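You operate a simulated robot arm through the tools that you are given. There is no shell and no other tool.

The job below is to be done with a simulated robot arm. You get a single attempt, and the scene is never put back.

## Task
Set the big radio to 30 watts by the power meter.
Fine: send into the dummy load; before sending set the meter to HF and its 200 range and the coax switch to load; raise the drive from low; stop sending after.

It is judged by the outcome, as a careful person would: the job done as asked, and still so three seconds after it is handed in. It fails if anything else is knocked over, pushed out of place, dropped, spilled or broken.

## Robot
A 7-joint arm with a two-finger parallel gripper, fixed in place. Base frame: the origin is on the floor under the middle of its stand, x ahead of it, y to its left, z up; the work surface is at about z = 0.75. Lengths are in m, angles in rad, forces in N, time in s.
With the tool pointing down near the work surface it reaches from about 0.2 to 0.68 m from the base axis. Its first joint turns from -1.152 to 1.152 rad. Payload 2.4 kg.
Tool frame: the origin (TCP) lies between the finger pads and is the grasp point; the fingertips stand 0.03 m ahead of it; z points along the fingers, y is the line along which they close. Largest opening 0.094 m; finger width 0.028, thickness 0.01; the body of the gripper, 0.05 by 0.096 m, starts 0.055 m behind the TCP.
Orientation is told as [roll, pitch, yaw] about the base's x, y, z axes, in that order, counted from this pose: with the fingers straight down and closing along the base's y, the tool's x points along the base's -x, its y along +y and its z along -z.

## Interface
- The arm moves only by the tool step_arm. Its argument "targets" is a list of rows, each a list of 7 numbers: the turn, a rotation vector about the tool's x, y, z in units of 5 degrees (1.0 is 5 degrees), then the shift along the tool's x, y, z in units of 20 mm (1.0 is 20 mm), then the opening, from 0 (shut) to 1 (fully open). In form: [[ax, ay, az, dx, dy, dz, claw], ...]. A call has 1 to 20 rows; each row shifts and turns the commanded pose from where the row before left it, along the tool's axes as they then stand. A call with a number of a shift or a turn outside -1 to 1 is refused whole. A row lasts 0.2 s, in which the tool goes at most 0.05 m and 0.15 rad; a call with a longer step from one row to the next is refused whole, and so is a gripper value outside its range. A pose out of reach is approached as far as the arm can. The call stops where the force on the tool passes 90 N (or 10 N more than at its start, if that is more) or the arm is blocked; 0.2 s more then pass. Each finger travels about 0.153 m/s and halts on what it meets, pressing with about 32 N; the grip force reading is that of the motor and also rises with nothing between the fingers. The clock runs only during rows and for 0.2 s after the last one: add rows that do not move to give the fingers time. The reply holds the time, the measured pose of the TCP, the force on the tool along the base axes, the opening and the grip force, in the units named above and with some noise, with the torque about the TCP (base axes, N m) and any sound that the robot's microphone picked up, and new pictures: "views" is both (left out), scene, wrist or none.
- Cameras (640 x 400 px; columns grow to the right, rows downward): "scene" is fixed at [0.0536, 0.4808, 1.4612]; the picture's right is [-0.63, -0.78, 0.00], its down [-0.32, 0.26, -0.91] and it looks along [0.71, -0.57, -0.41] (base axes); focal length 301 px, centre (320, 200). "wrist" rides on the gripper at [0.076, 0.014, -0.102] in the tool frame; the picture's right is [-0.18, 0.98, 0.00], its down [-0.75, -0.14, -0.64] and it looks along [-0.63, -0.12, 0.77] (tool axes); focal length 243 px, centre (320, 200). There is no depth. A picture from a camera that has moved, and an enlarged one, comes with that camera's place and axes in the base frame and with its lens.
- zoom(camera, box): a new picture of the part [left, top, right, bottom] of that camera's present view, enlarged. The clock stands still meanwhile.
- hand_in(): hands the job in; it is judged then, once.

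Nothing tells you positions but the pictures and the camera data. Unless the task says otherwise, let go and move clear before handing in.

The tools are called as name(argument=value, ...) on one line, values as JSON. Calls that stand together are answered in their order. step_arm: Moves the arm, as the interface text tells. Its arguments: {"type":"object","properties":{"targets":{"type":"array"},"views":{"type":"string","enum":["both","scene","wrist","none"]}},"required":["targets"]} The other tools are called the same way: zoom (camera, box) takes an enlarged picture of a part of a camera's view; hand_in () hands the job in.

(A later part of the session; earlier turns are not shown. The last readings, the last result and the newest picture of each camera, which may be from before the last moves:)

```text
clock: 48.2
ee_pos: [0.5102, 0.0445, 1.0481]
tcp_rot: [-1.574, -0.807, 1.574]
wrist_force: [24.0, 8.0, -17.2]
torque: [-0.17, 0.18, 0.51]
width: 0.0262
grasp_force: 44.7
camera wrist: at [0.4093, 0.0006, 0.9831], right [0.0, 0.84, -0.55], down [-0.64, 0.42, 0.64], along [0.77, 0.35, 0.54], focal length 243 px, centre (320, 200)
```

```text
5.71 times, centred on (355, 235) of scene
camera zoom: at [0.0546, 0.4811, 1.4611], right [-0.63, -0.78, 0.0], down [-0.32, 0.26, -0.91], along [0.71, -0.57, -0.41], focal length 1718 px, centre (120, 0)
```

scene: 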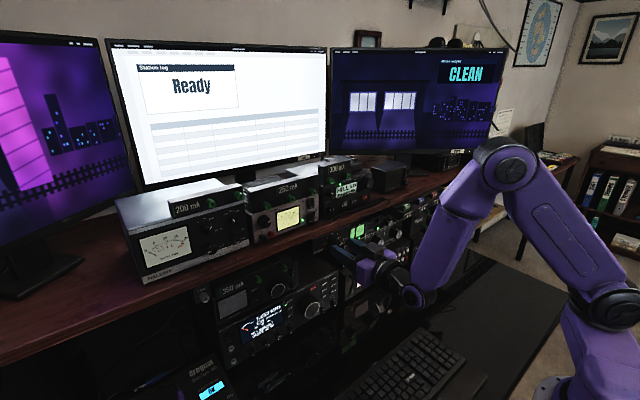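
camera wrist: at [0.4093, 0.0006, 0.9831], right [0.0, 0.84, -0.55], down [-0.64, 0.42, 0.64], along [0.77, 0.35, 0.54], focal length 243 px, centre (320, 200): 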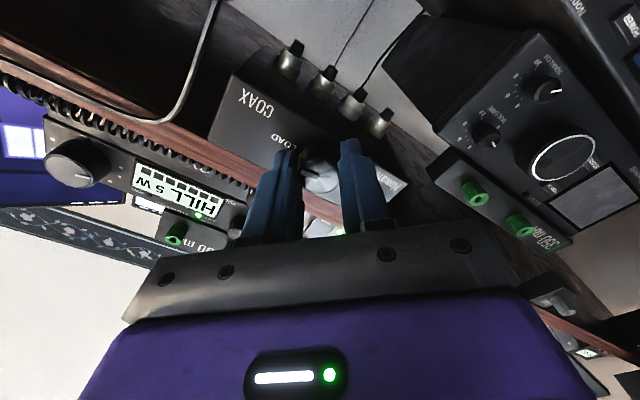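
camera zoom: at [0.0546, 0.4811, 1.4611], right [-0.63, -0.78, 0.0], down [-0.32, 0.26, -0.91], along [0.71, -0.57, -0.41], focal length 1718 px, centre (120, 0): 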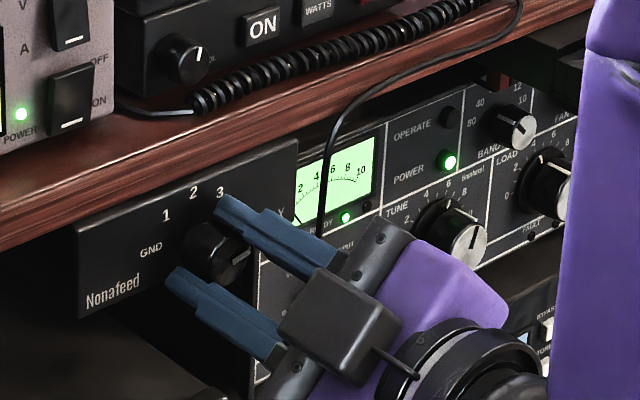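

step_arm(targets=[[0, 0, 0, 0, 0, 0, 0.3], [0, 0, 0, 0, 0, 0, 0.45], [0, 0, 0, 0, 0, 0, 0.45], [0, 0, 0, 0, 0, -0.5, 0.45], [0, 0, 0, 0, 0, -0.8, 0.45], [0, 0, 0, 0, 0, -0.9, 0.45], [0, 0, 0, 0, 0, -0.9, 0.45]], views="wrist")

zoom(camera="wrist", box=[220, 40, 420, 200])

zoom(camera="scene", box=[310, 200, 400, 270])

```text
clock: 49.8
ee_pos: [0.4486, 0.0451, 1.0478]
tcp_rot: [-1.577, -0.808, 1.574]
wrist_force: [-0.1, -0.5, 0.8]
torque: [-0.05, -0.03, 0.01]
width: 0.0421
grasp_force: 0.1
camera wrist: at [0.3465, 0.0002, 0.9835], right [0.0, 0.84, -0.55], down [-0.64, 0.42, 0.64], along [0.76, 0.35, 0.54], focal length 243 px, centre (320, 200)
```

wrist: 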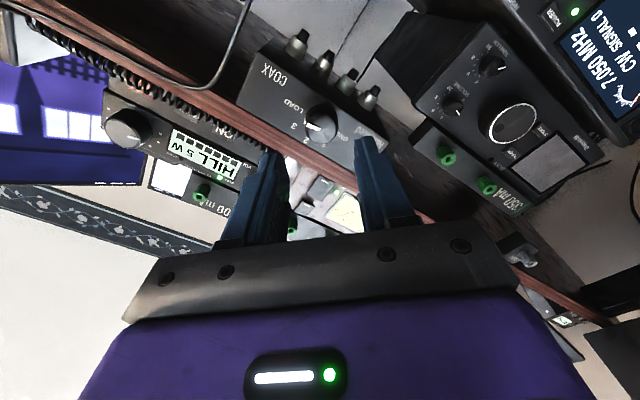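

```text
2.50 times, centred on (320, 120) of wrist
camera zoom: at [0.3465, 0.0002, 0.9835], right [0.0, 0.84, -0.55], down [-0.64, 0.42, 0.64], along [0.76, 0.35, 0.54], focal length 606 px, centre (320, 400)
```

zoom: 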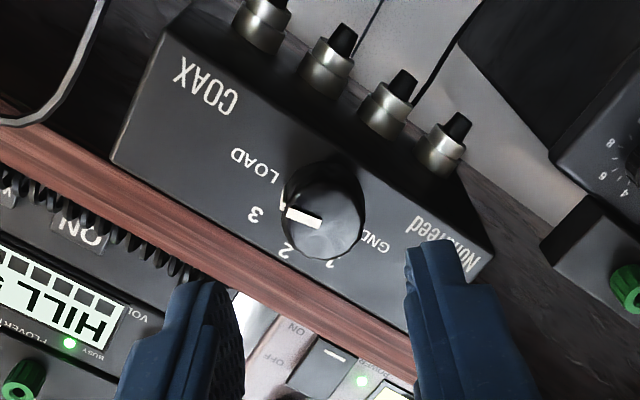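

```text
5.71 times, centred on (355, 235) of scene
camera zoom: at [0.0536, 0.4808, 1.4612], right [-0.63, -0.78, 0.0], down [-0.32, 0.26, -0.91], along [0.71, -0.57, -0.41], focal length 1718 px, centre (120, 0)
```

zoom: 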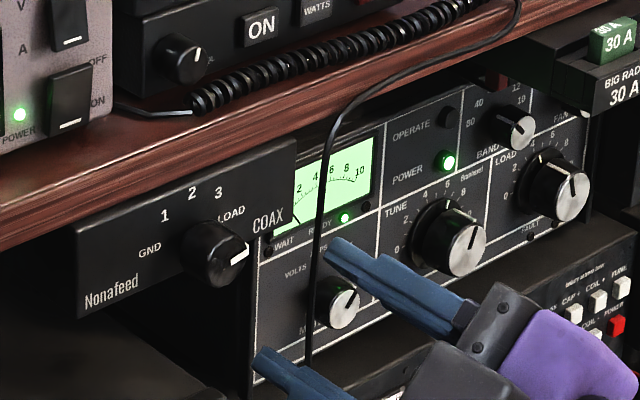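

zoom(camera="wrist", box=[290, 90, 370, 150])

zoom(camera="scene", box=[325, 225, 365, 255])

```text
6.67 times, centred on (330, 120) of wrist
camera zoom: at [0.3465, 0.0002, 0.9835], right [0.0, 0.84, -0.55], down [-0.64, 0.42, 0.64], along [0.76, 0.35, 0.54], focal length 1618 px, centre (253, 733)
```

zoom: 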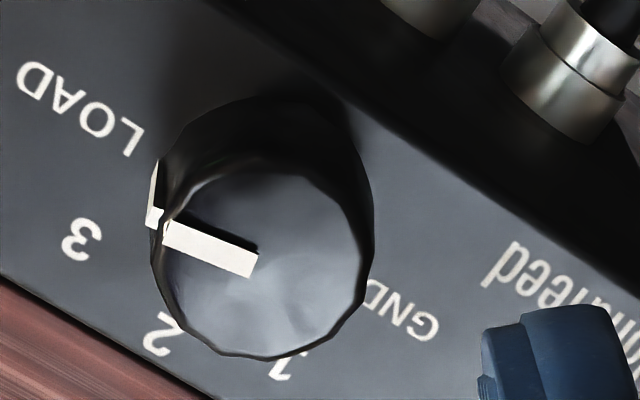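

```text
13.33 times, centred on (345, 240) of scene
camera zoom: at [0.0536, 0.4808, 1.4612], right [-0.63, -0.78, 0.0], down [-0.32, 0.26, -0.91], along [0.71, -0.57, -0.41], focal length 4008 px, centre (-13, -333)
```

zoom: 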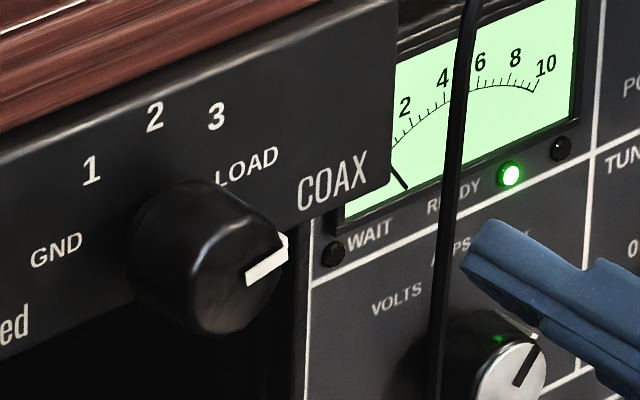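

The coax pointer now measures about 79°, which is LOAD. Next I'll roll to about -90° and drop down in front of the big radio for a close look at SEND and the DRIVE knob.

step_arm(targets=[[0, 0, -1, 0, 0, -0.3, 0.2], [0, 0, -1, 0, 0, -0.3, 0.2], [0, 0, -1, 0, 0, -0.3, 0.2], [0, 0, -1, 0, 0, -0.3, 0.2], [0, 0, -1, 0, 0, -0.3, 0.2], [0, 0, -1, 0, 0, 0, 0.2], [0, 0, -1, 0, 0, 0, 0.2], [0, 0, -1, 0, 0, 0, 0.2], [0, 0, -1, 0, 0, 0, 0.2], [0, 0, 0, 0, 0.9, 0, 0.2], [0, 0, 0, 0, 0.9, 0, 0.2], [0, 0, 0, 0, 0.9, 0, 0.2], [0, 0, 0, 0, 0.9, 0, 0.2], [0, 0, 0, 0, 0.9, 0, 0.2], [0, 0, 0, 0, 0.9, 0, 0.2], [0, 0, 0, 0, 0.9, 0, 0.2]], views="both")

zoom(camera="wrist", box=[240, 40, 440, 200])

```text
clock: 53.2
ee_pos: [0.4193, 0.0458, 0.9223]
tcp_rot: [-1.574, -0.023, 1.57]
wrist_force: [-0.6, -0.3, 0.0]
torque: [-0.02, -0.01, -0.03]
width: 0.0186
grasp_force: 0.1
camera wrist: at [0.3173, -0.0315, 0.9059], right [0.0, 0.21, -0.98], down [-0.64, 0.75, 0.16], along [0.77, 0.63, 0.13], focal length 243 px, centre (320, 200)
```

scene: 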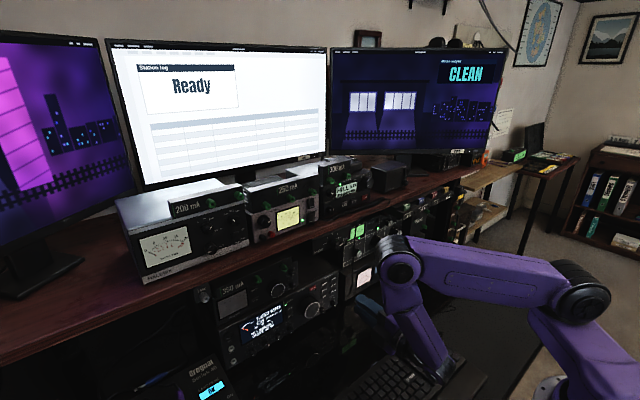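
wrist: 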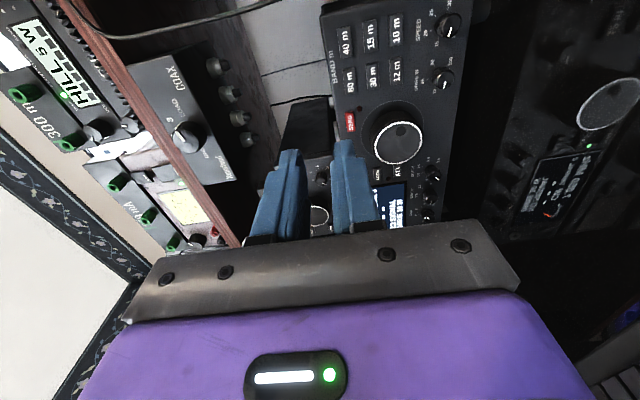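

```text
2.50 times, centred on (340, 120) of wrist
camera zoom: at [0.3173, -0.0315, 0.9059], right [0.0, 0.21, -0.98], down [-0.64, 0.75, 0.16], along [0.77, 0.63, 0.13], focal length 606 px, centre (270, 400)
```

zoom: 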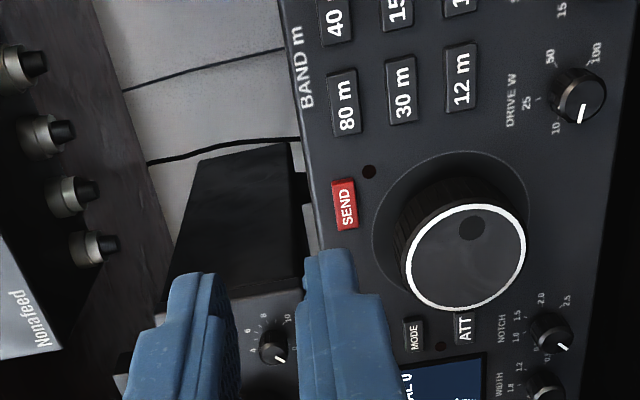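

zoom(camera="wrist", box=[400, 0, 480, 110])

zoom(camera="wrist", box=[330, 0, 480, 200])

zoom(camera="scene", box=[320, 230, 520, 400])

```text
3.64 times, centred on (440, 55) of wrist
camera zoom: at [0.3173, -0.0315, 0.9059], right [0.0, 0.21, -0.98], down [-0.64, 0.75, 0.16], along [0.77, 0.63, 0.13], focal length 882 px, centre (-116, 727)
```

zoom: 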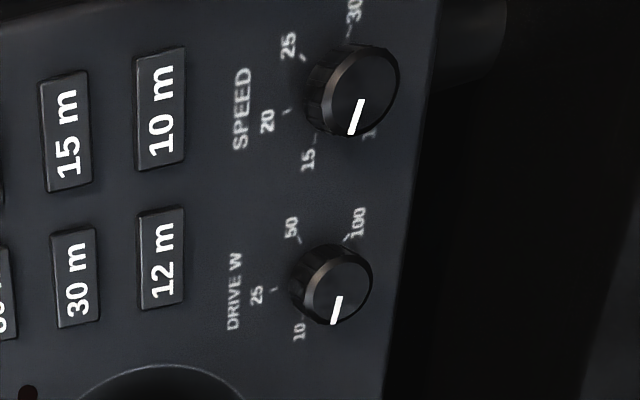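

```text
2.00 times, centred on (405, 100) of wrist
camera zoom: at [0.3173, -0.0315, 0.9059], right [0.0, 0.21, -0.98], down [-0.64, 0.75, 0.16], along [0.77, 0.63, 0.13], focal length 485 px, centre (150, 400)
```

zoom: 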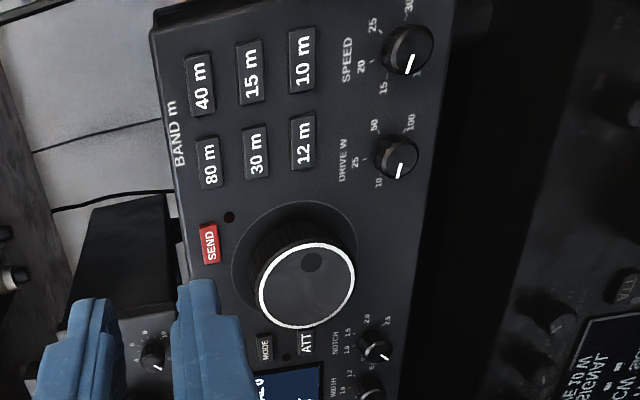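

```text
2.35 times, centred on (420, 315) of scene
camera zoom: at [0.0535, 0.4808, 1.4612], right [-0.63, -0.78, 0.0], down [-0.32, 0.26, -0.91], along [0.71, -0.57, -0.41], focal length 707 px, centre (85, -71)
```

zoom: 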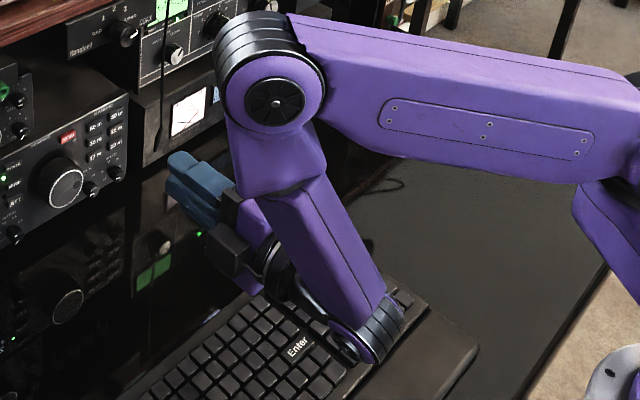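

The DRIVE knob is at about (0.574, 0.056, 0.80), pointing at 10 W, its lowest mark. Its scale runs 10, 25, 50, 100 clockwise. SEND is at about (0.584, 0.080, 0.891). To keep the wrist above the keyboard, I'll tilt the tool 25° downward and try rolling further so the camera goes to the top side.

step_arm(targets=[[-1, 0, 0, 0, 0, 0, 0.2], [-1, 0, 0, 0, 0, 0, 0.2], [-1, 0, 0, 0, 0, 0, 0.2], [-1, 0, 0, 0, 0, 0, 0.2], [-1, 0, 0, 0, 0, 0, 0.2], [0, 0, -1, 0, 0, 0, 0.2], [0, 0, -1, 0, 0, 0, 0.2], [0, 0, -1, 0, 0, 0, 0.2], [0, 0, -1, 0, 0, 0, 0.2], [0, 0, -1, 0, 0, 0, 0.2], [0, 0, -1, 0, 0, 0, 0.2], [0, 0, -1, 0, 0, 0, 0.2], [0, 0, -1, 0, 0, 0, 0.2], [0, 0, -1, 0, 0, 0, 0.2]], views="both")

```text
clock: 56.2
ee_pos: [0.4175, 0.0464, 0.9228]
tcp_rot: [-1.002, 0.679, 1.961]
wrist_force: [1.0, 0.1, -0.4]
torque: [0.0, -0.01, 0.04]
width: 0.0191
grasp_force: 0.1
camera wrist: at [0.3449, -0.0205, 1.0042], right [-0.35, -0.55, -0.76], down [-0.77, 0.63, -0.11], along [0.54, 0.54, -0.64], focal length 243 px, centre (320, 200)
```

scene: 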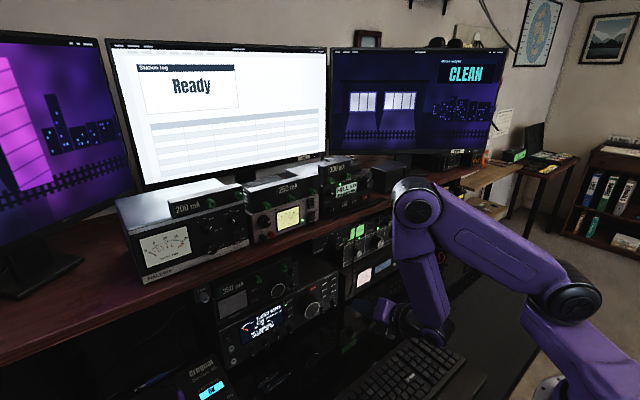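
wrist: 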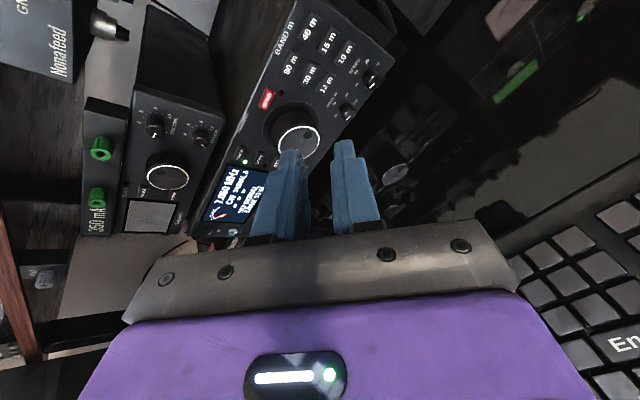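

That is reachable and the wrist rides higher. I'll continue the roll another 45° so the camera is on top.

step_arm(targets=[[0, 0, -1, 0, 0, 0, 0.2], [0, 0, -1, 0, 0, 0, 0.2], [0, 0, -1, 0, 0, 0, 0.2], [0, 0, -1, 0, 0, 0, 0.2], [0, 0, -1, 0, 0, 0, 0.2], [0, 0, -1, 0, 0, 0, 0.2], [0, 0, -1, 0, 0, 0, 0.2], [0, 0, -1, 0, 0, 0, 0.2], [0, 0, -1, 0, 0, 0, 0.2]], views="both")

zoom(camera="scene", box=[320, 230, 520, 400])

zoom(camera="wrist", box=[220, 0, 480, 200])

```text
clock: 58.2
ee_pos: [0.4187, 0.0471, 0.9216]
tcp_rot: [-0.049, 1.139, 3.1]
wrist_force: [0.1, 0.4, -0.8]
torque: [0.02, 0.01, 0.0]
width: 0.0191
grasp_force: 0.1
camera wrist: at [0.3581, 0.0286, 1.0342], right [-0.08, -0.98, -0.19], down [-0.9, 0.15, -0.41], along [0.43, 0.14, -0.89], focal length 243 px, centre (320, 200)
```

scene: 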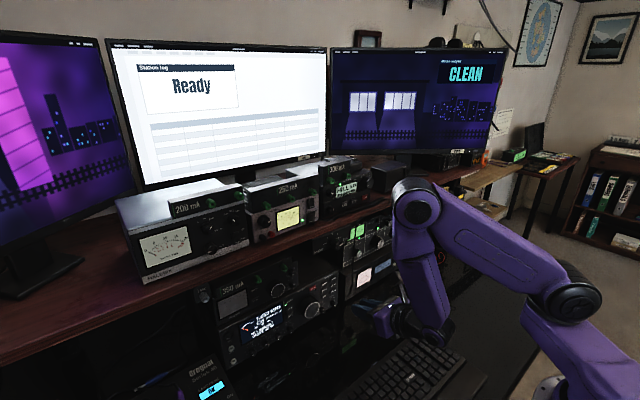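
wrist: 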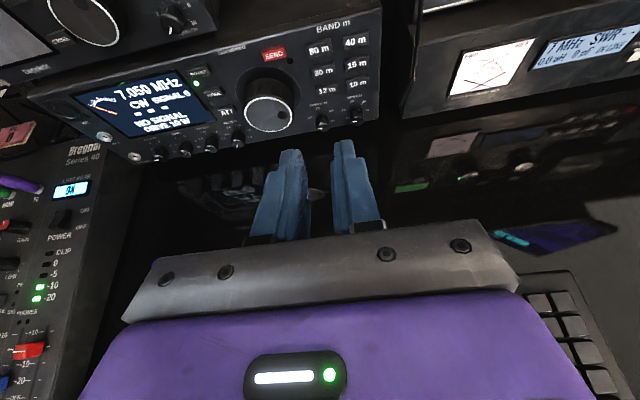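

```text
2.35 times, centred on (420, 315) of scene
camera zoom: at [0.0536, 0.4808, 1.4612], right [-0.63, -0.78, 0.0], down [-0.32, 0.26, -0.91], along [0.71, -0.57, -0.41], focal length 707 px, centre (85, -71)
```

zoom: 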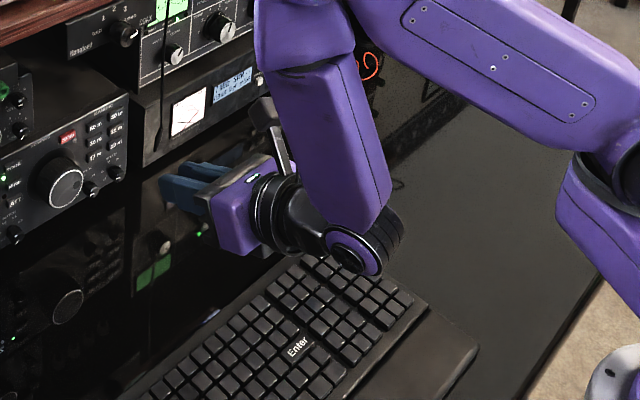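

```text
2.00 times, centred on (350, 100) of wrist
camera zoom: at [0.3581, 0.0286, 1.0342], right [-0.08, -0.98, -0.19], down [-0.9, 0.15, -0.41], along [0.43, 0.14, -0.89], focal length 485 px, centre (260, 400)
```

zoom: 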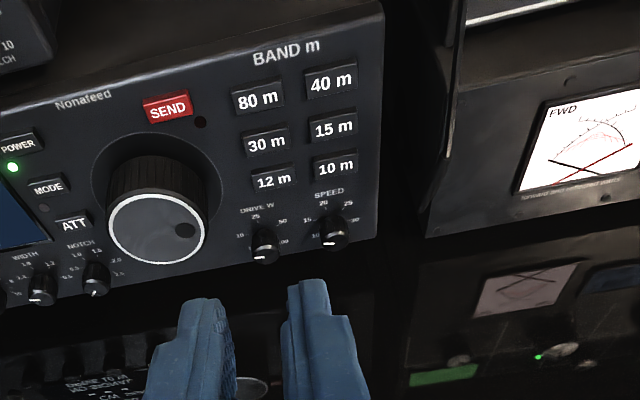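

Camera on top and az=-180° are reachable, with a clear upright view of the radio. I refine SEND to about (0.584, 0.082, 0.894) and the DRIVE knob to about (0.574, 0.0555, 0.80). I'll close the fingers and line up in front of SEND.

step_arm(targets=[[0, 0, 0, 0.195, -0.291, 0.932, 0], [0, 0, 0, 0.195, -0.291, 0.932, 0], [0, 0, 0, 0.195, -0.291, 0.932, 0], [0, 0, 0, 0.195, -0.291, 0.932, 0], [0, 0, 0, 0.195, -0.291, 0.932, 0], [0, 0, 0, 0.195, -0.291, 0.932, 0], [0, 0, 0, 0, 0, 0, 0]], views="both")

zoom(camera="wrist", box=[220, 20, 440, 200])

zoom(camera="scene", box=[200, 240, 400, 380])

```text
clock: 59.8
ee_pos: [0.5304, 0.0831, 0.8964]
tcp_rot: [-0.053, 1.139, 3.097]
wrist_force: [0.7, 0.5, -0.3]
torque: [-0.01, 0.0, 0.01]
width: 0.0
grasp_force: 32.1
camera wrist: at [0.4692, 0.0662, 1.0087], right [-0.08, -0.98, -0.19], down [-0.9, 0.15, -0.41], along [0.43, 0.14, -0.89], focal length 243 px, centre (320, 200)
```

scene: 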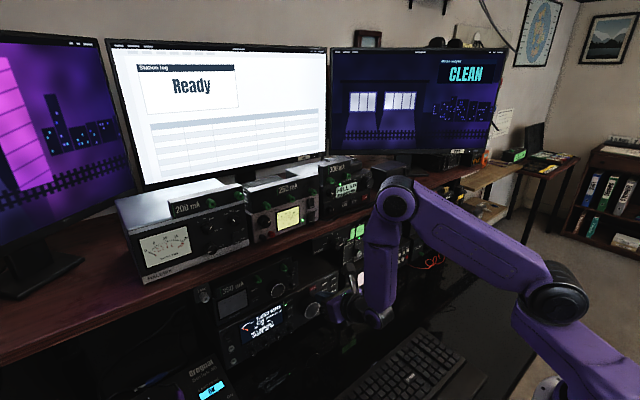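
wrist: 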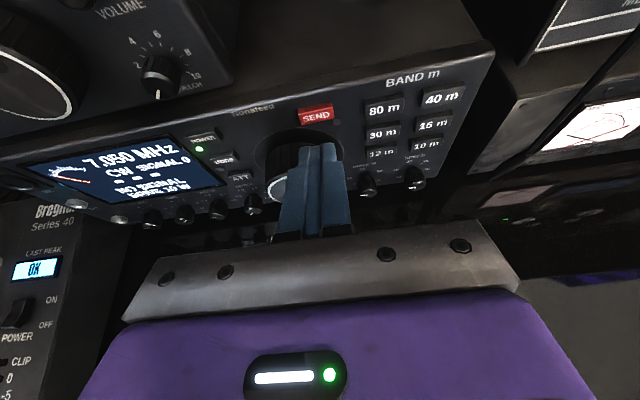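

```text
2.22 times, centred on (330, 110) of wrist
camera zoom: at [0.4692, 0.0662, 1.0087], right [-0.08, -0.98, -0.19], down [-0.9, 0.15, -0.41], along [0.43, 0.14, -0.89], focal length 539 px, centre (298, 400)
```

zoom: 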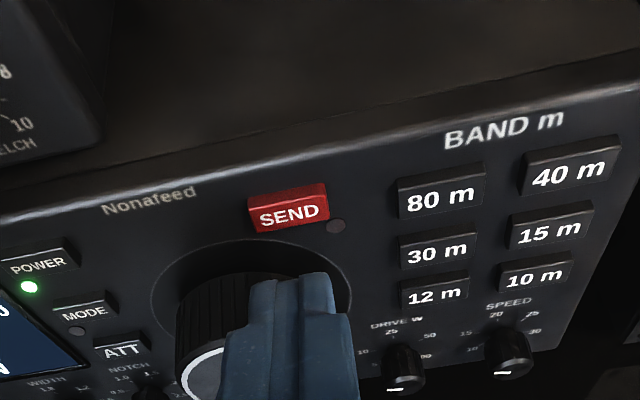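

```text
2.86 times, centred on (300, 310) of scene
camera zoom: at [0.0536, 0.4808, 1.4612], right [-0.63, -0.78, 0.0], down [-0.32, 0.26, -0.91], along [0.71, -0.57, -0.41], focal length 859 px, centre (377, -114)
```

zoom: 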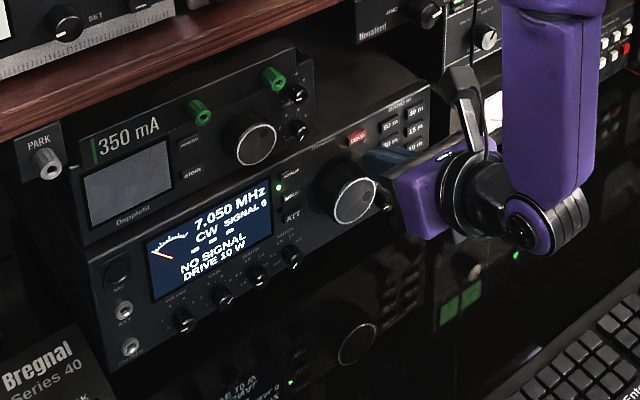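

Everything is ready: the meter is on HF/200/FWD, coax on LOAD, drive at 10 W. I'll approach SEND to near contact.

step_arm(targets=[[0, 0, 0, 0.136, 0.05, -0.063, 0], [0, 0, 0, 0.1, 0, 0.218, 0], [0, 0, 0, 0.1, 0, 0.218, 0], [0, 0, 0, 0.1, 0, 0.218, 0], [0, 0, 0, 0.063, 0, 0.136, 0]], views="wrist")

zoom(camera="wrist", box=[220, 20, 440, 200])

zoom(camera="scene", box=[200, 240, 400, 380])

```text
clock: 61.0
ee_pos: [0.5475, 0.0804, 0.9002]
tcp_rot: [-0.052, 1.138, 3.093]
wrist_force: [-0.2, 0.0, 0.4]
torque: [-0.02, 0.03, 0.01]
width: 0.0004
grasp_force: 31.8
camera wrist: at [0.4862, 0.0631, 1.0129], right [-0.08, -0.98, -0.19], down [-0.9, 0.15, -0.41], along [0.43, 0.14, -0.89], focal length 243 px, centre (320, 200)
```

wrist: 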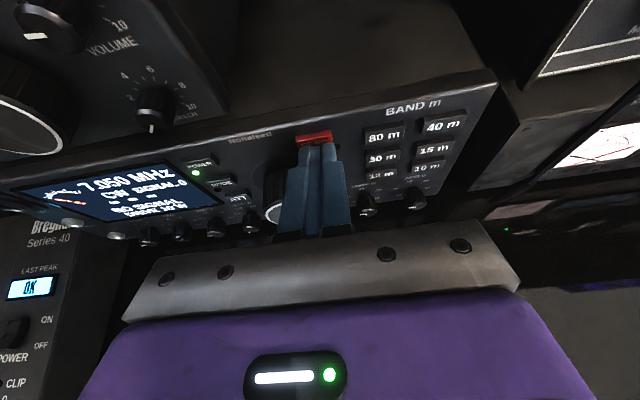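

```text
2.22 times, centred on (330, 110) of wrist
camera zoom: at [0.4862, 0.0631, 1.0129], right [-0.08, -0.98, -0.19], down [-0.9, 0.15, -0.41], along [0.43, 0.14, -0.89], focal length 539 px, centre (298, 400)
```

zoom: 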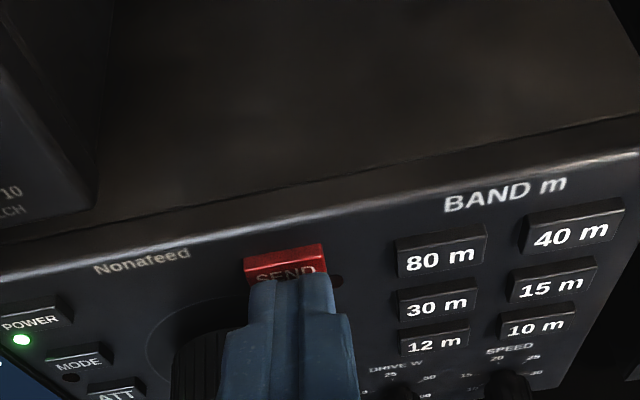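

```text
2.86 times, centred on (300, 310) of scene
camera zoom: at [0.0535, 0.4808, 1.4612], right [-0.63, -0.78, 0.0], down [-0.32, 0.26, -0.91], along [0.71, -0.57, -0.41], focal length 859 px, centre (377, -114)
```

zoom: 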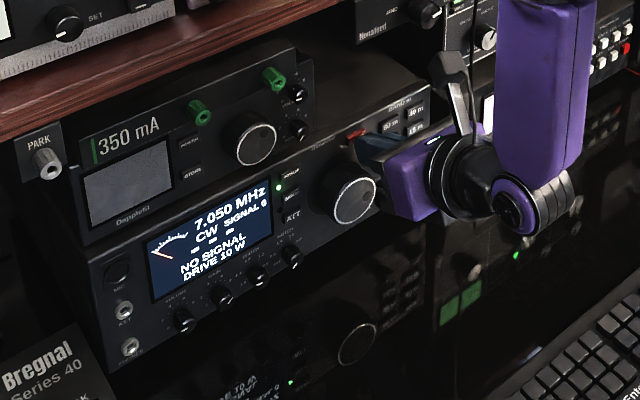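

step_arm(targets=[[0, 0, 0, 0.042, 0, 0.091, 0], [0, 0, 0, 0.042, 0, 0.091, 0], [0, 0, 0, 0.042, 0, 0.091, 0]], views="wrist")

zoom(camera="wrist", box=[220, 20, 440, 200])

zoom(camera="scene", box=[200, 240, 400, 380])

zoom(camera="scene", box=[110, 170, 270, 290])

```text
clock: 61.8
ee_pos: [0.5523, 0.0814, 0.9002]
tcp_rot: [-0.05, 1.138, 3.097]
wrist_force: [-26.1, -0.5, 16.6]
torque: [0.11, -0.53, -0.07]
width: 0.0002
grasp_force: 32.0
heard: click
camera wrist: at [0.4913, 0.0631, 1.0125], right [-0.08, -0.98, -0.19], down [-0.9, 0.15, -0.41], along [0.43, 0.14, -0.89], focal length 243 px, centre (320, 200)
```

wrist: 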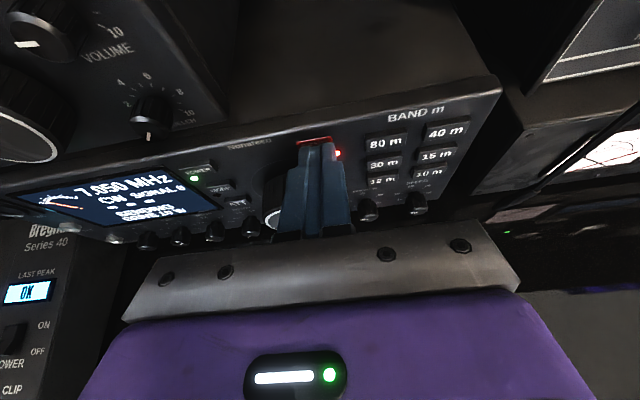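

```text
2.22 times, centred on (330, 110) of wrist
camera zoom: at [0.4913, 0.0631, 1.0125], right [-0.08, -0.98, -0.19], down [-0.9, 0.15, -0.41], along [0.43, 0.14, -0.89], focal length 539 px, centre (298, 400)
```

zoom: 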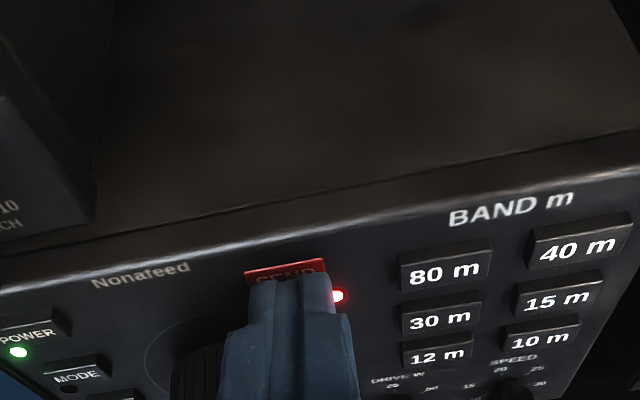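

```text
2.86 times, centred on (300, 310) of scene
camera zoom: at [0.0525, 0.4808, 1.4613], right [-0.63, -0.78, 0.0], down [-0.32, 0.26, -0.91], along [0.71, -0.57, -0.41], focal length 859 px, centre (377, -114)
```

zoom: 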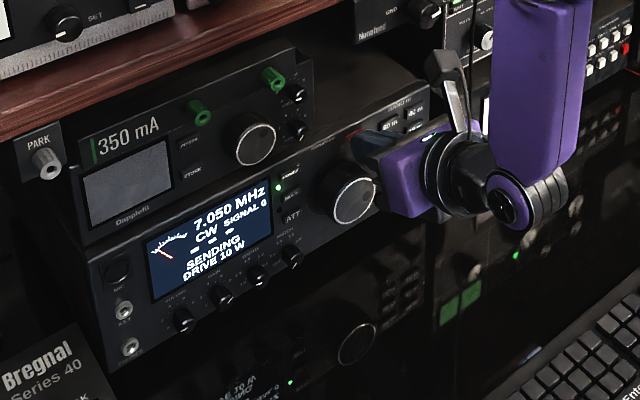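

```text
3.33 times, centred on (190, 230) of scene
camera zoom: at [0.0525, 0.4808, 1.4613], right [-0.63, -0.78, 0.0], down [-0.32, 0.26, -0.91], along [0.71, -0.57, -0.41], focal length 1002 px, centre (753, 100)
```

zoom: 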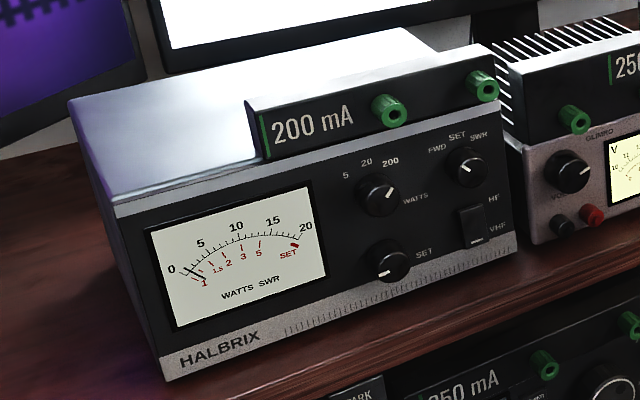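

SEND clicked: the radio shows SENDING at DRIVE 10 W and the meter needle has risen slightly. I'll back away, open the fingers, and line up on the DRIVE knob.

step_arm(targets=[[0, 0, 0, -0.419, 0, -0.908, 0], [0, 0, 0, -0.419, 0, -0.908, 0.34], [0, 0, 0, -0.878, 0.322, 0.508, 0.34], [0, 0, 0, -0.878, 0.322, 0.508, 0.34], [0, 0, 0, -0.878, 0.322, 0.508, 0.34], [0, 0, 0, -0.878, 0.322, 0.508, 0.34]], views="wrist")

zoom(camera="wrist", box=[220, 20, 440, 200])

zoom(camera="scene", box=[200, 240, 400, 380])

zoom(camera="scene", box=[140, 220, 200, 270])

```text
clock: 63.2
ee_pos: [0.5209, 0.0575, 0.8181]
tcp_rot: [-0.054, 1.137, 3.096]
wrist_force: [0.6, -0.1, 1.1]
torque: [-0.04, 0.0, 0.02]
width: 0.0322
grasp_force: 0.1
camera wrist: at [0.4602, 0.0382, 0.9302], right [-0.08, -0.98, -0.19], down [-0.9, 0.15, -0.41], along [0.43, 0.14, -0.89], focal length 243 px, centre (320, 200)
```

wrist: 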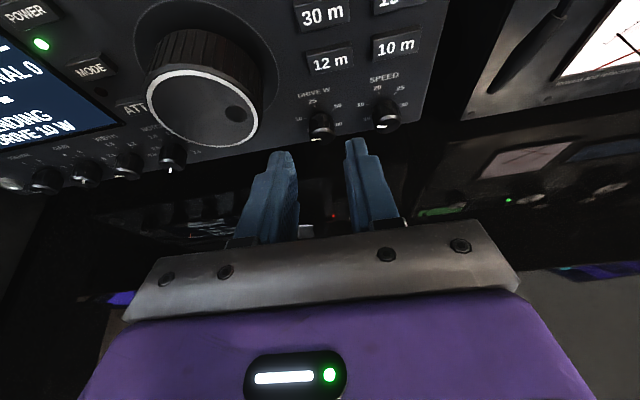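

```text
2.22 times, centred on (330, 110) of wrist
camera zoom: at [0.4602, 0.0382, 0.9302], right [-0.08, -0.98, -0.19], down [-0.9, 0.15, -0.41], along [0.43, 0.14, -0.89], focal length 539 px, centre (298, 400)
```

zoom: 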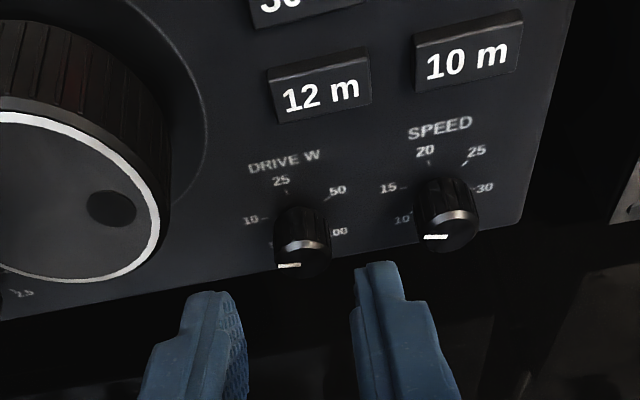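

```text
2.86 times, centred on (300, 310) of scene
camera zoom: at [0.0535, 0.4808, 1.4612], right [-0.63, -0.78, 0.0], down [-0.32, 0.26, -0.91], along [0.71, -0.57, -0.41], focal length 859 px, centre (377, -114)
```

zoom: 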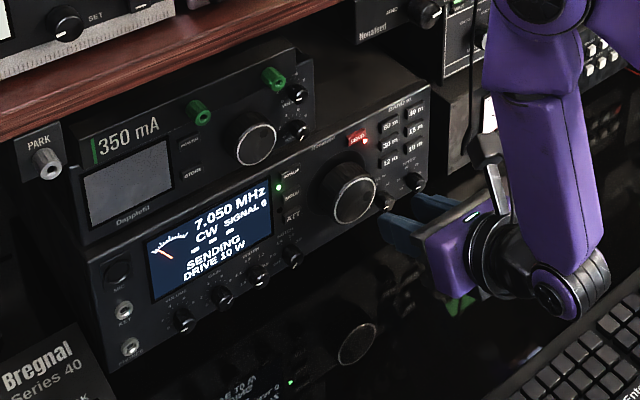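

```text
8.00 times, centred on (170, 245) of scene
camera zoom: at [0.0535, 0.4808, 1.4612], right [-0.63, -0.78, 0.0], down [-0.32, 0.26, -0.91], along [0.71, -0.57, -0.41], focal length 2405 px, centre (1520, -160)
```

zoom: 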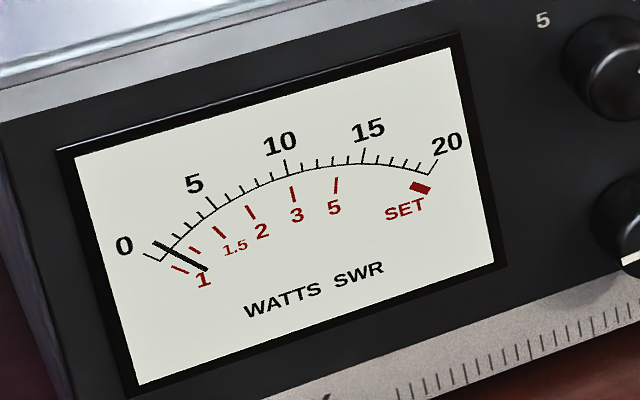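

It's transmitting about 10 W and the meter reads near 1 (×10). The fingers are lined up with the DRIVE knob. I'll move forward and close on it.

step_arm(targets=[[0, 0, 0, 0, 0.032, 0.4, 0.34], [0, 0, 0, 0, 0.032, 0.4, 0.34], [0, 0, 0, 0, 0.032, 0.4, 0.34], [0, 0, 0, 0, 0.032, 0.4, 0.34], [0, 0, 0, 0, 0.032, 0.33, 0.34], [0, 0, 0, 0, 0, 0, 0.34]], views="wrist")

zoom(camera="wrist", box=[250, 60, 400, 200])

```text
clock: 64.5
ee_pos: [0.5517, 0.0547, 0.8035]
tcp_rot: [-0.041, 1.14, 3.108]
wrist_force: [-32.7, -0.9, 26.0]
torque: [-0.3, -0.86, -0.64]
width: 0.0321
grasp_force: 0.1
stopped in row 6: the force on the tool passed its limit at 94 N (the readings are from after the stop); the commanded pose is now the measured one
camera wrist: at [0.491, 0.0377, 0.9164], right [-0.07, -0.98, -0.18], down [-0.9, 0.14, -0.41], along [0.43, 0.13, -0.89], focal length 243 px, centre (320, 200)
```

wrist: 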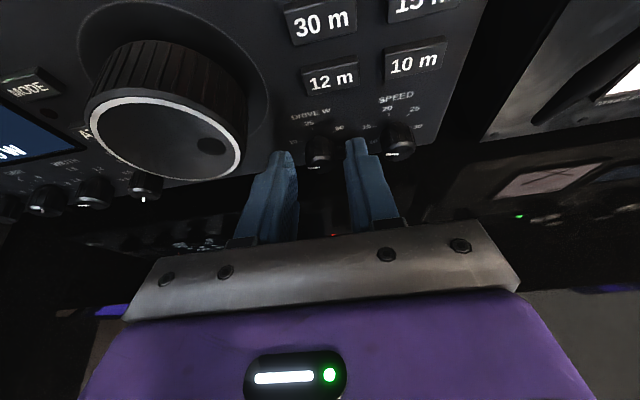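

```text
2.86 times, centred on (325, 130) of wrist
camera zoom: at [0.491, 0.0377, 0.9164], right [-0.07, -0.98, -0.18], down [-0.9, 0.14, -0.41], along [0.43, 0.13, -0.89], focal length 693 px, centre (306, 400)
```

zoom: 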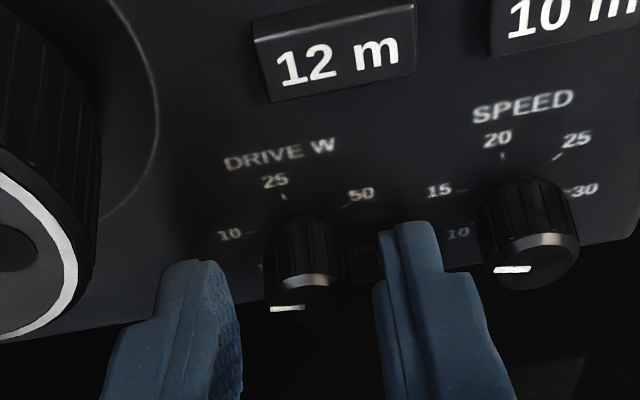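

The fingertips touched the radio panel and the call stopped. I'll check that the radio hasn't shifted and ease back a few mm.

step_arm(targets=[[0, 0, 0, 0, 0, -0.2, 0.34]], views="wrist")

zoom(camera="scene", box=[200, 240, 400, 380])

zoom(camera="wrist", box=[250, 60, 400, 200])

```text
clock: 64.9
ee_pos: [0.551, 0.0553, 0.8041]
tcp_rot: [-0.044, 1.138, 3.101]
wrist_force: [0.1, 0.3, 0.3]
torque: [0.01, 0.02, -0.04]
width: 0.0318
grasp_force: 0.0
camera wrist: at [0.4896, 0.037, 0.9165], right [-0.08, -0.98, -0.19], down [-0.9, 0.15, -0.41], along [0.43, 0.14, -0.89], focal length 243 px, centre (320, 200)
```

wrist: 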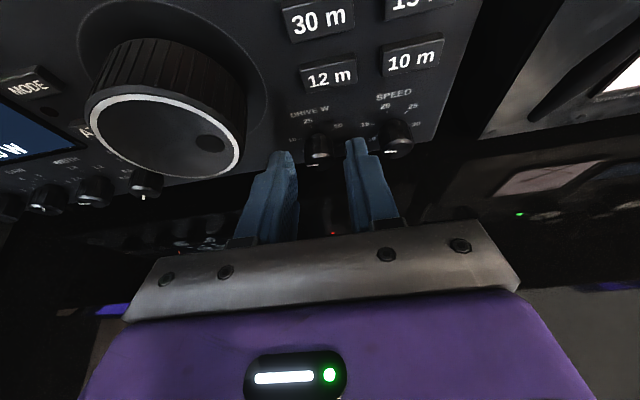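

```text
2.86 times, centred on (300, 310) of scene
camera zoom: at [0.0536, 0.4808, 1.4612], right [-0.63, -0.78, 0.0], down [-0.32, 0.26, -0.91], along [0.71, -0.57, -0.41], focal length 859 px, centre (377, -114)
```

zoom: 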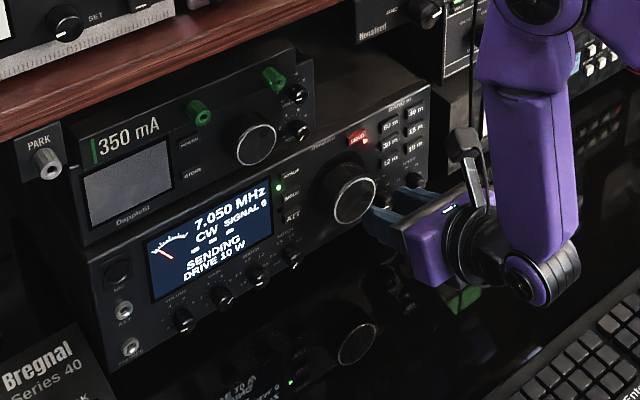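

```text
2.86 times, centred on (325, 130) of wrist
camera zoom: at [0.4896, 0.037, 0.9165], right [-0.08, -0.98, -0.19], down [-0.9, 0.15, -0.41], along [0.43, 0.14, -0.89], focal length 693 px, centre (306, 400)
```

zoom: 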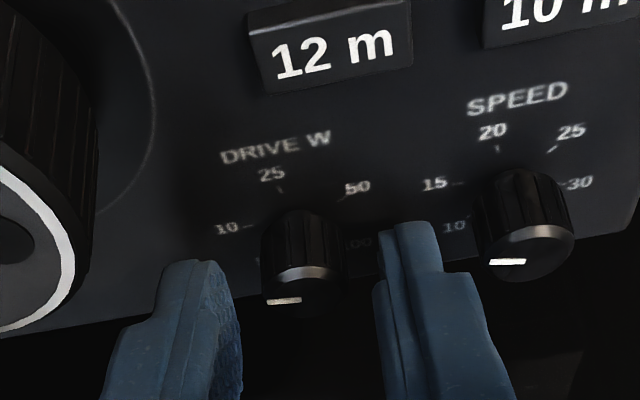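

step_arm(targets=[[0, 0, 0, 0, 0, 0, 0.2], [0, 0, 0, 0, 0, 0, 0.05], [0, 0, 0, 0, 0, 0, 0.05]], views="wrist")

zoom(camera="wrist", box=[250, 60, 400, 200])

```text
clock: 65.7
ee_pos: [0.5496, 0.0523, 0.8032]
tcp_rot: [-0.045, 1.139, 3.1]
wrist_force: [4.4, -4.9, -3.2]
torque: [-0.03, 0.02, -0.14]
width: 0.0167
grasp_force: 45.3
camera wrist: at [0.4893, 0.0362, 0.9167], right [-0.08, -0.98, -0.19], down [-0.9, 0.15, -0.41], along [0.43, 0.13, -0.89], focal length 243 px, centre (320, 200)
```

wrist: 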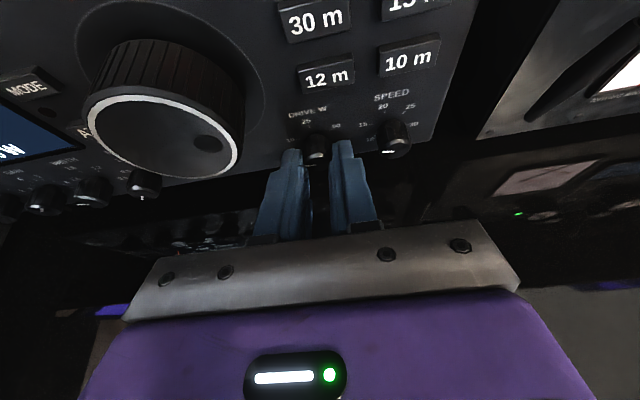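

```text
2.86 times, centred on (325, 130) of wrist
camera zoom: at [0.4893, 0.0362, 0.9167], right [-0.08, -0.98, -0.19], down [-0.9, 0.15, -0.41], along [0.43, 0.13, -0.89], focal length 693 px, centre (306, 400)
```

zoom: 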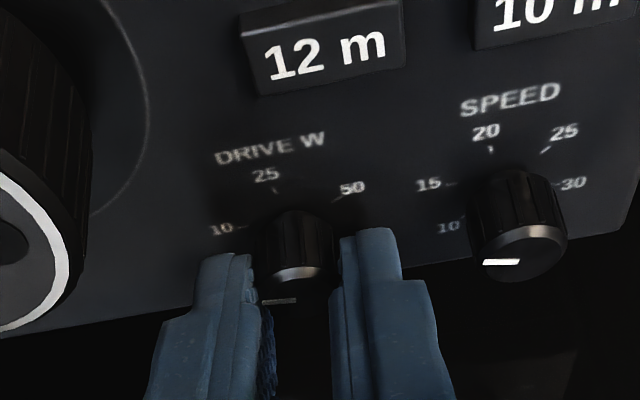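

The DRIVE knob is gripped at 16.7 mm width. I'll turn it clockwise 50° and read the display and meter.

step_arm(targets=[[0, 0, 1, 0, -0.035, 0, 0.05], [0, 0, 1, 0, -0.035, 0, 0.05], [0, 0, 1, 0, -0.035, 0, 0.05], [0, 0, 1, 0, -0.035, 0, 0.05], [0, 0, 1, 0, -0.035, 0, 0.05], [0, 0, 1, 0, -0.035, 0, 0.05], [0, 0, 1, 0, -0.035, 0, 0.05], [0, 0, 1, 0, -0.035, 0, 0.05]], views="wrist")

zoom(camera="wrist", box=[250, 60, 400, 200])

zoom(camera="scene", box=[200, 240, 400, 380])

zoom(camera="scene", box=[140, 220, 200, 270])

```text
clock: 67.5
ee_pos: [0.5487, 0.0617, 0.8054]
tcp_rot: [-0.949, 0.748, 2.038]
wrist_force: [-16.7, -10.1, -12.3]
torque: [-0.03, 0.25, 1.18]
width: 0.0196
grasp_force: 45.1
camera wrist: at [0.4775, -0.0023, 0.892], right [-0.33, -0.62, -0.71], down [-0.79, 0.59, -0.16], along [0.52, 0.51, -0.69], focal length 243 px, centre (320, 200)
```

wrist: 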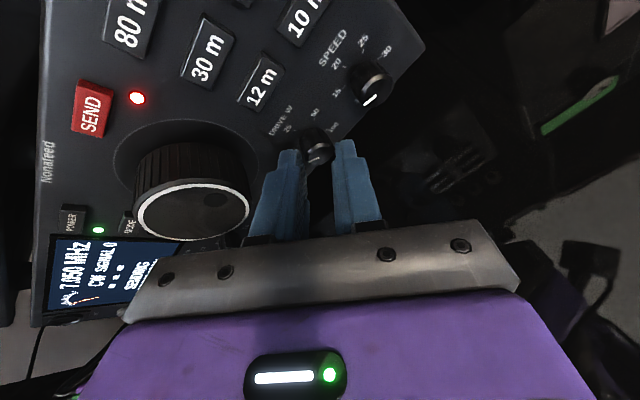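

```text
2.86 times, centred on (325, 130) of wrist
camera zoom: at [0.4775, -0.0023, 0.892], right [-0.33, -0.62, -0.71], down [-0.79, 0.59, -0.16], along [0.52, 0.51, -0.69], focal length 693 px, centre (306, 400)
```

zoom: 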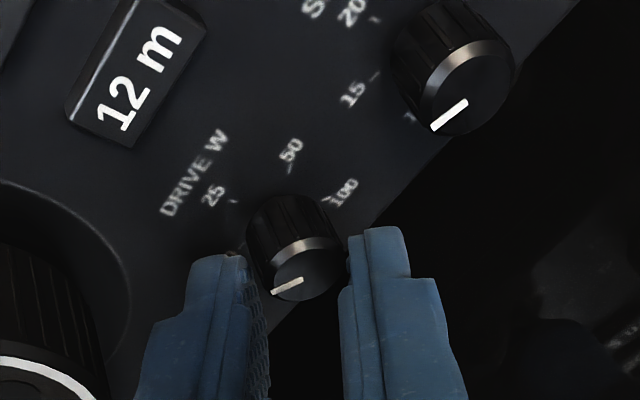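

```text
2.86 times, centred on (300, 310) of scene
camera zoom: at [0.0534, 0.4806, 1.4613], right [-0.63, -0.78, 0.0], down [-0.32, 0.26, -0.91], along [0.71, -0.57, -0.41], focal length 859 px, centre (377, -114)
```

zoom: 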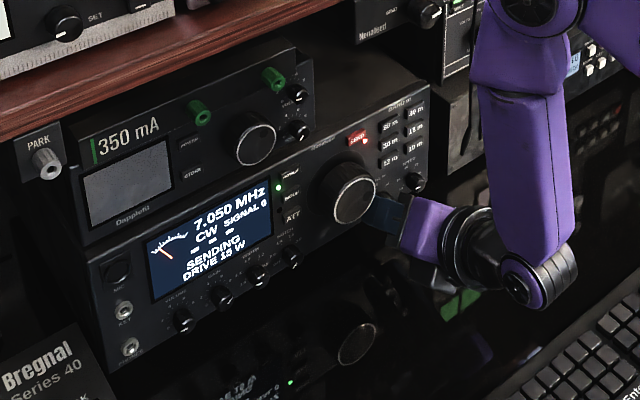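

```text
8.00 times, centred on (170, 245) of scene
camera zoom: at [0.0534, 0.4806, 1.4613], right [-0.63, -0.78, 0.0], down [-0.32, 0.26, -0.91], along [0.71, -0.57, -0.41], focal length 2405 px, centre (1520, -160)
```

zoom: 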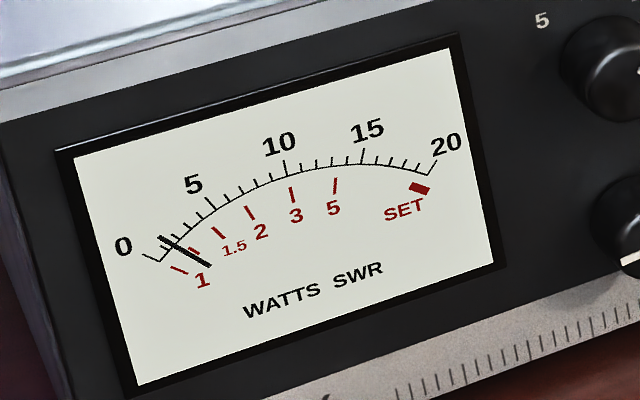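

zoom(camera="scene", box=[240, 300, 300, 350])

zoom(camera="scene", box=[150, 235, 180, 260])

```text
8.00 times, centred on (270, 325) of scene
camera zoom: at [0.0534, 0.4806, 1.4613], right [-0.63, -0.78, 0.0], down [-0.32, 0.26, -0.91], along [0.71, -0.57, -0.41], focal length 2405 px, centre (720, -800)
```

zoom: 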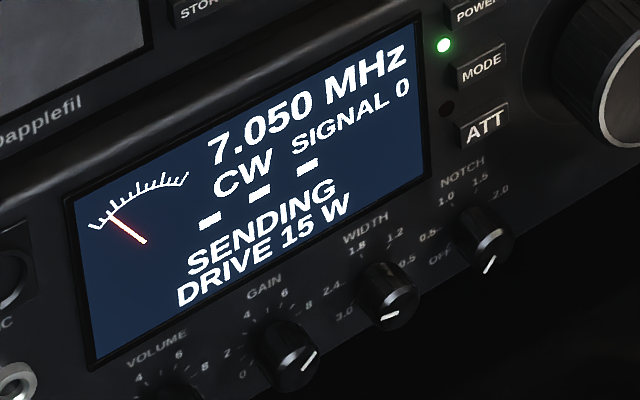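

```text
16.00 times, centred on (165, 248) of scene
camera zoom: at [0.0534, 0.4806, 1.4613], right [-0.63, -0.78, 0.0], down [-0.32, 0.26, -0.91], along [0.71, -0.57, -0.41], focal length 4810 px, centre (2800, -560)
```

zoom: 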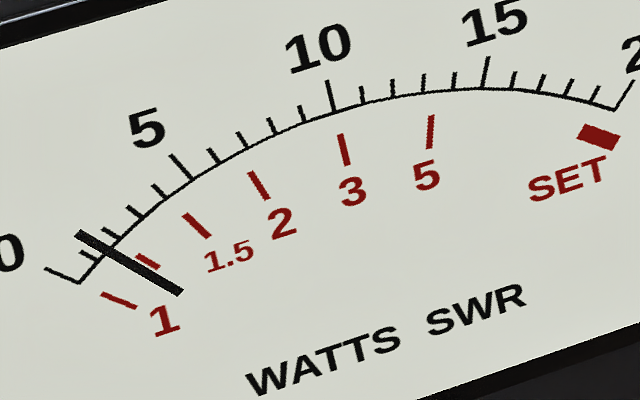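

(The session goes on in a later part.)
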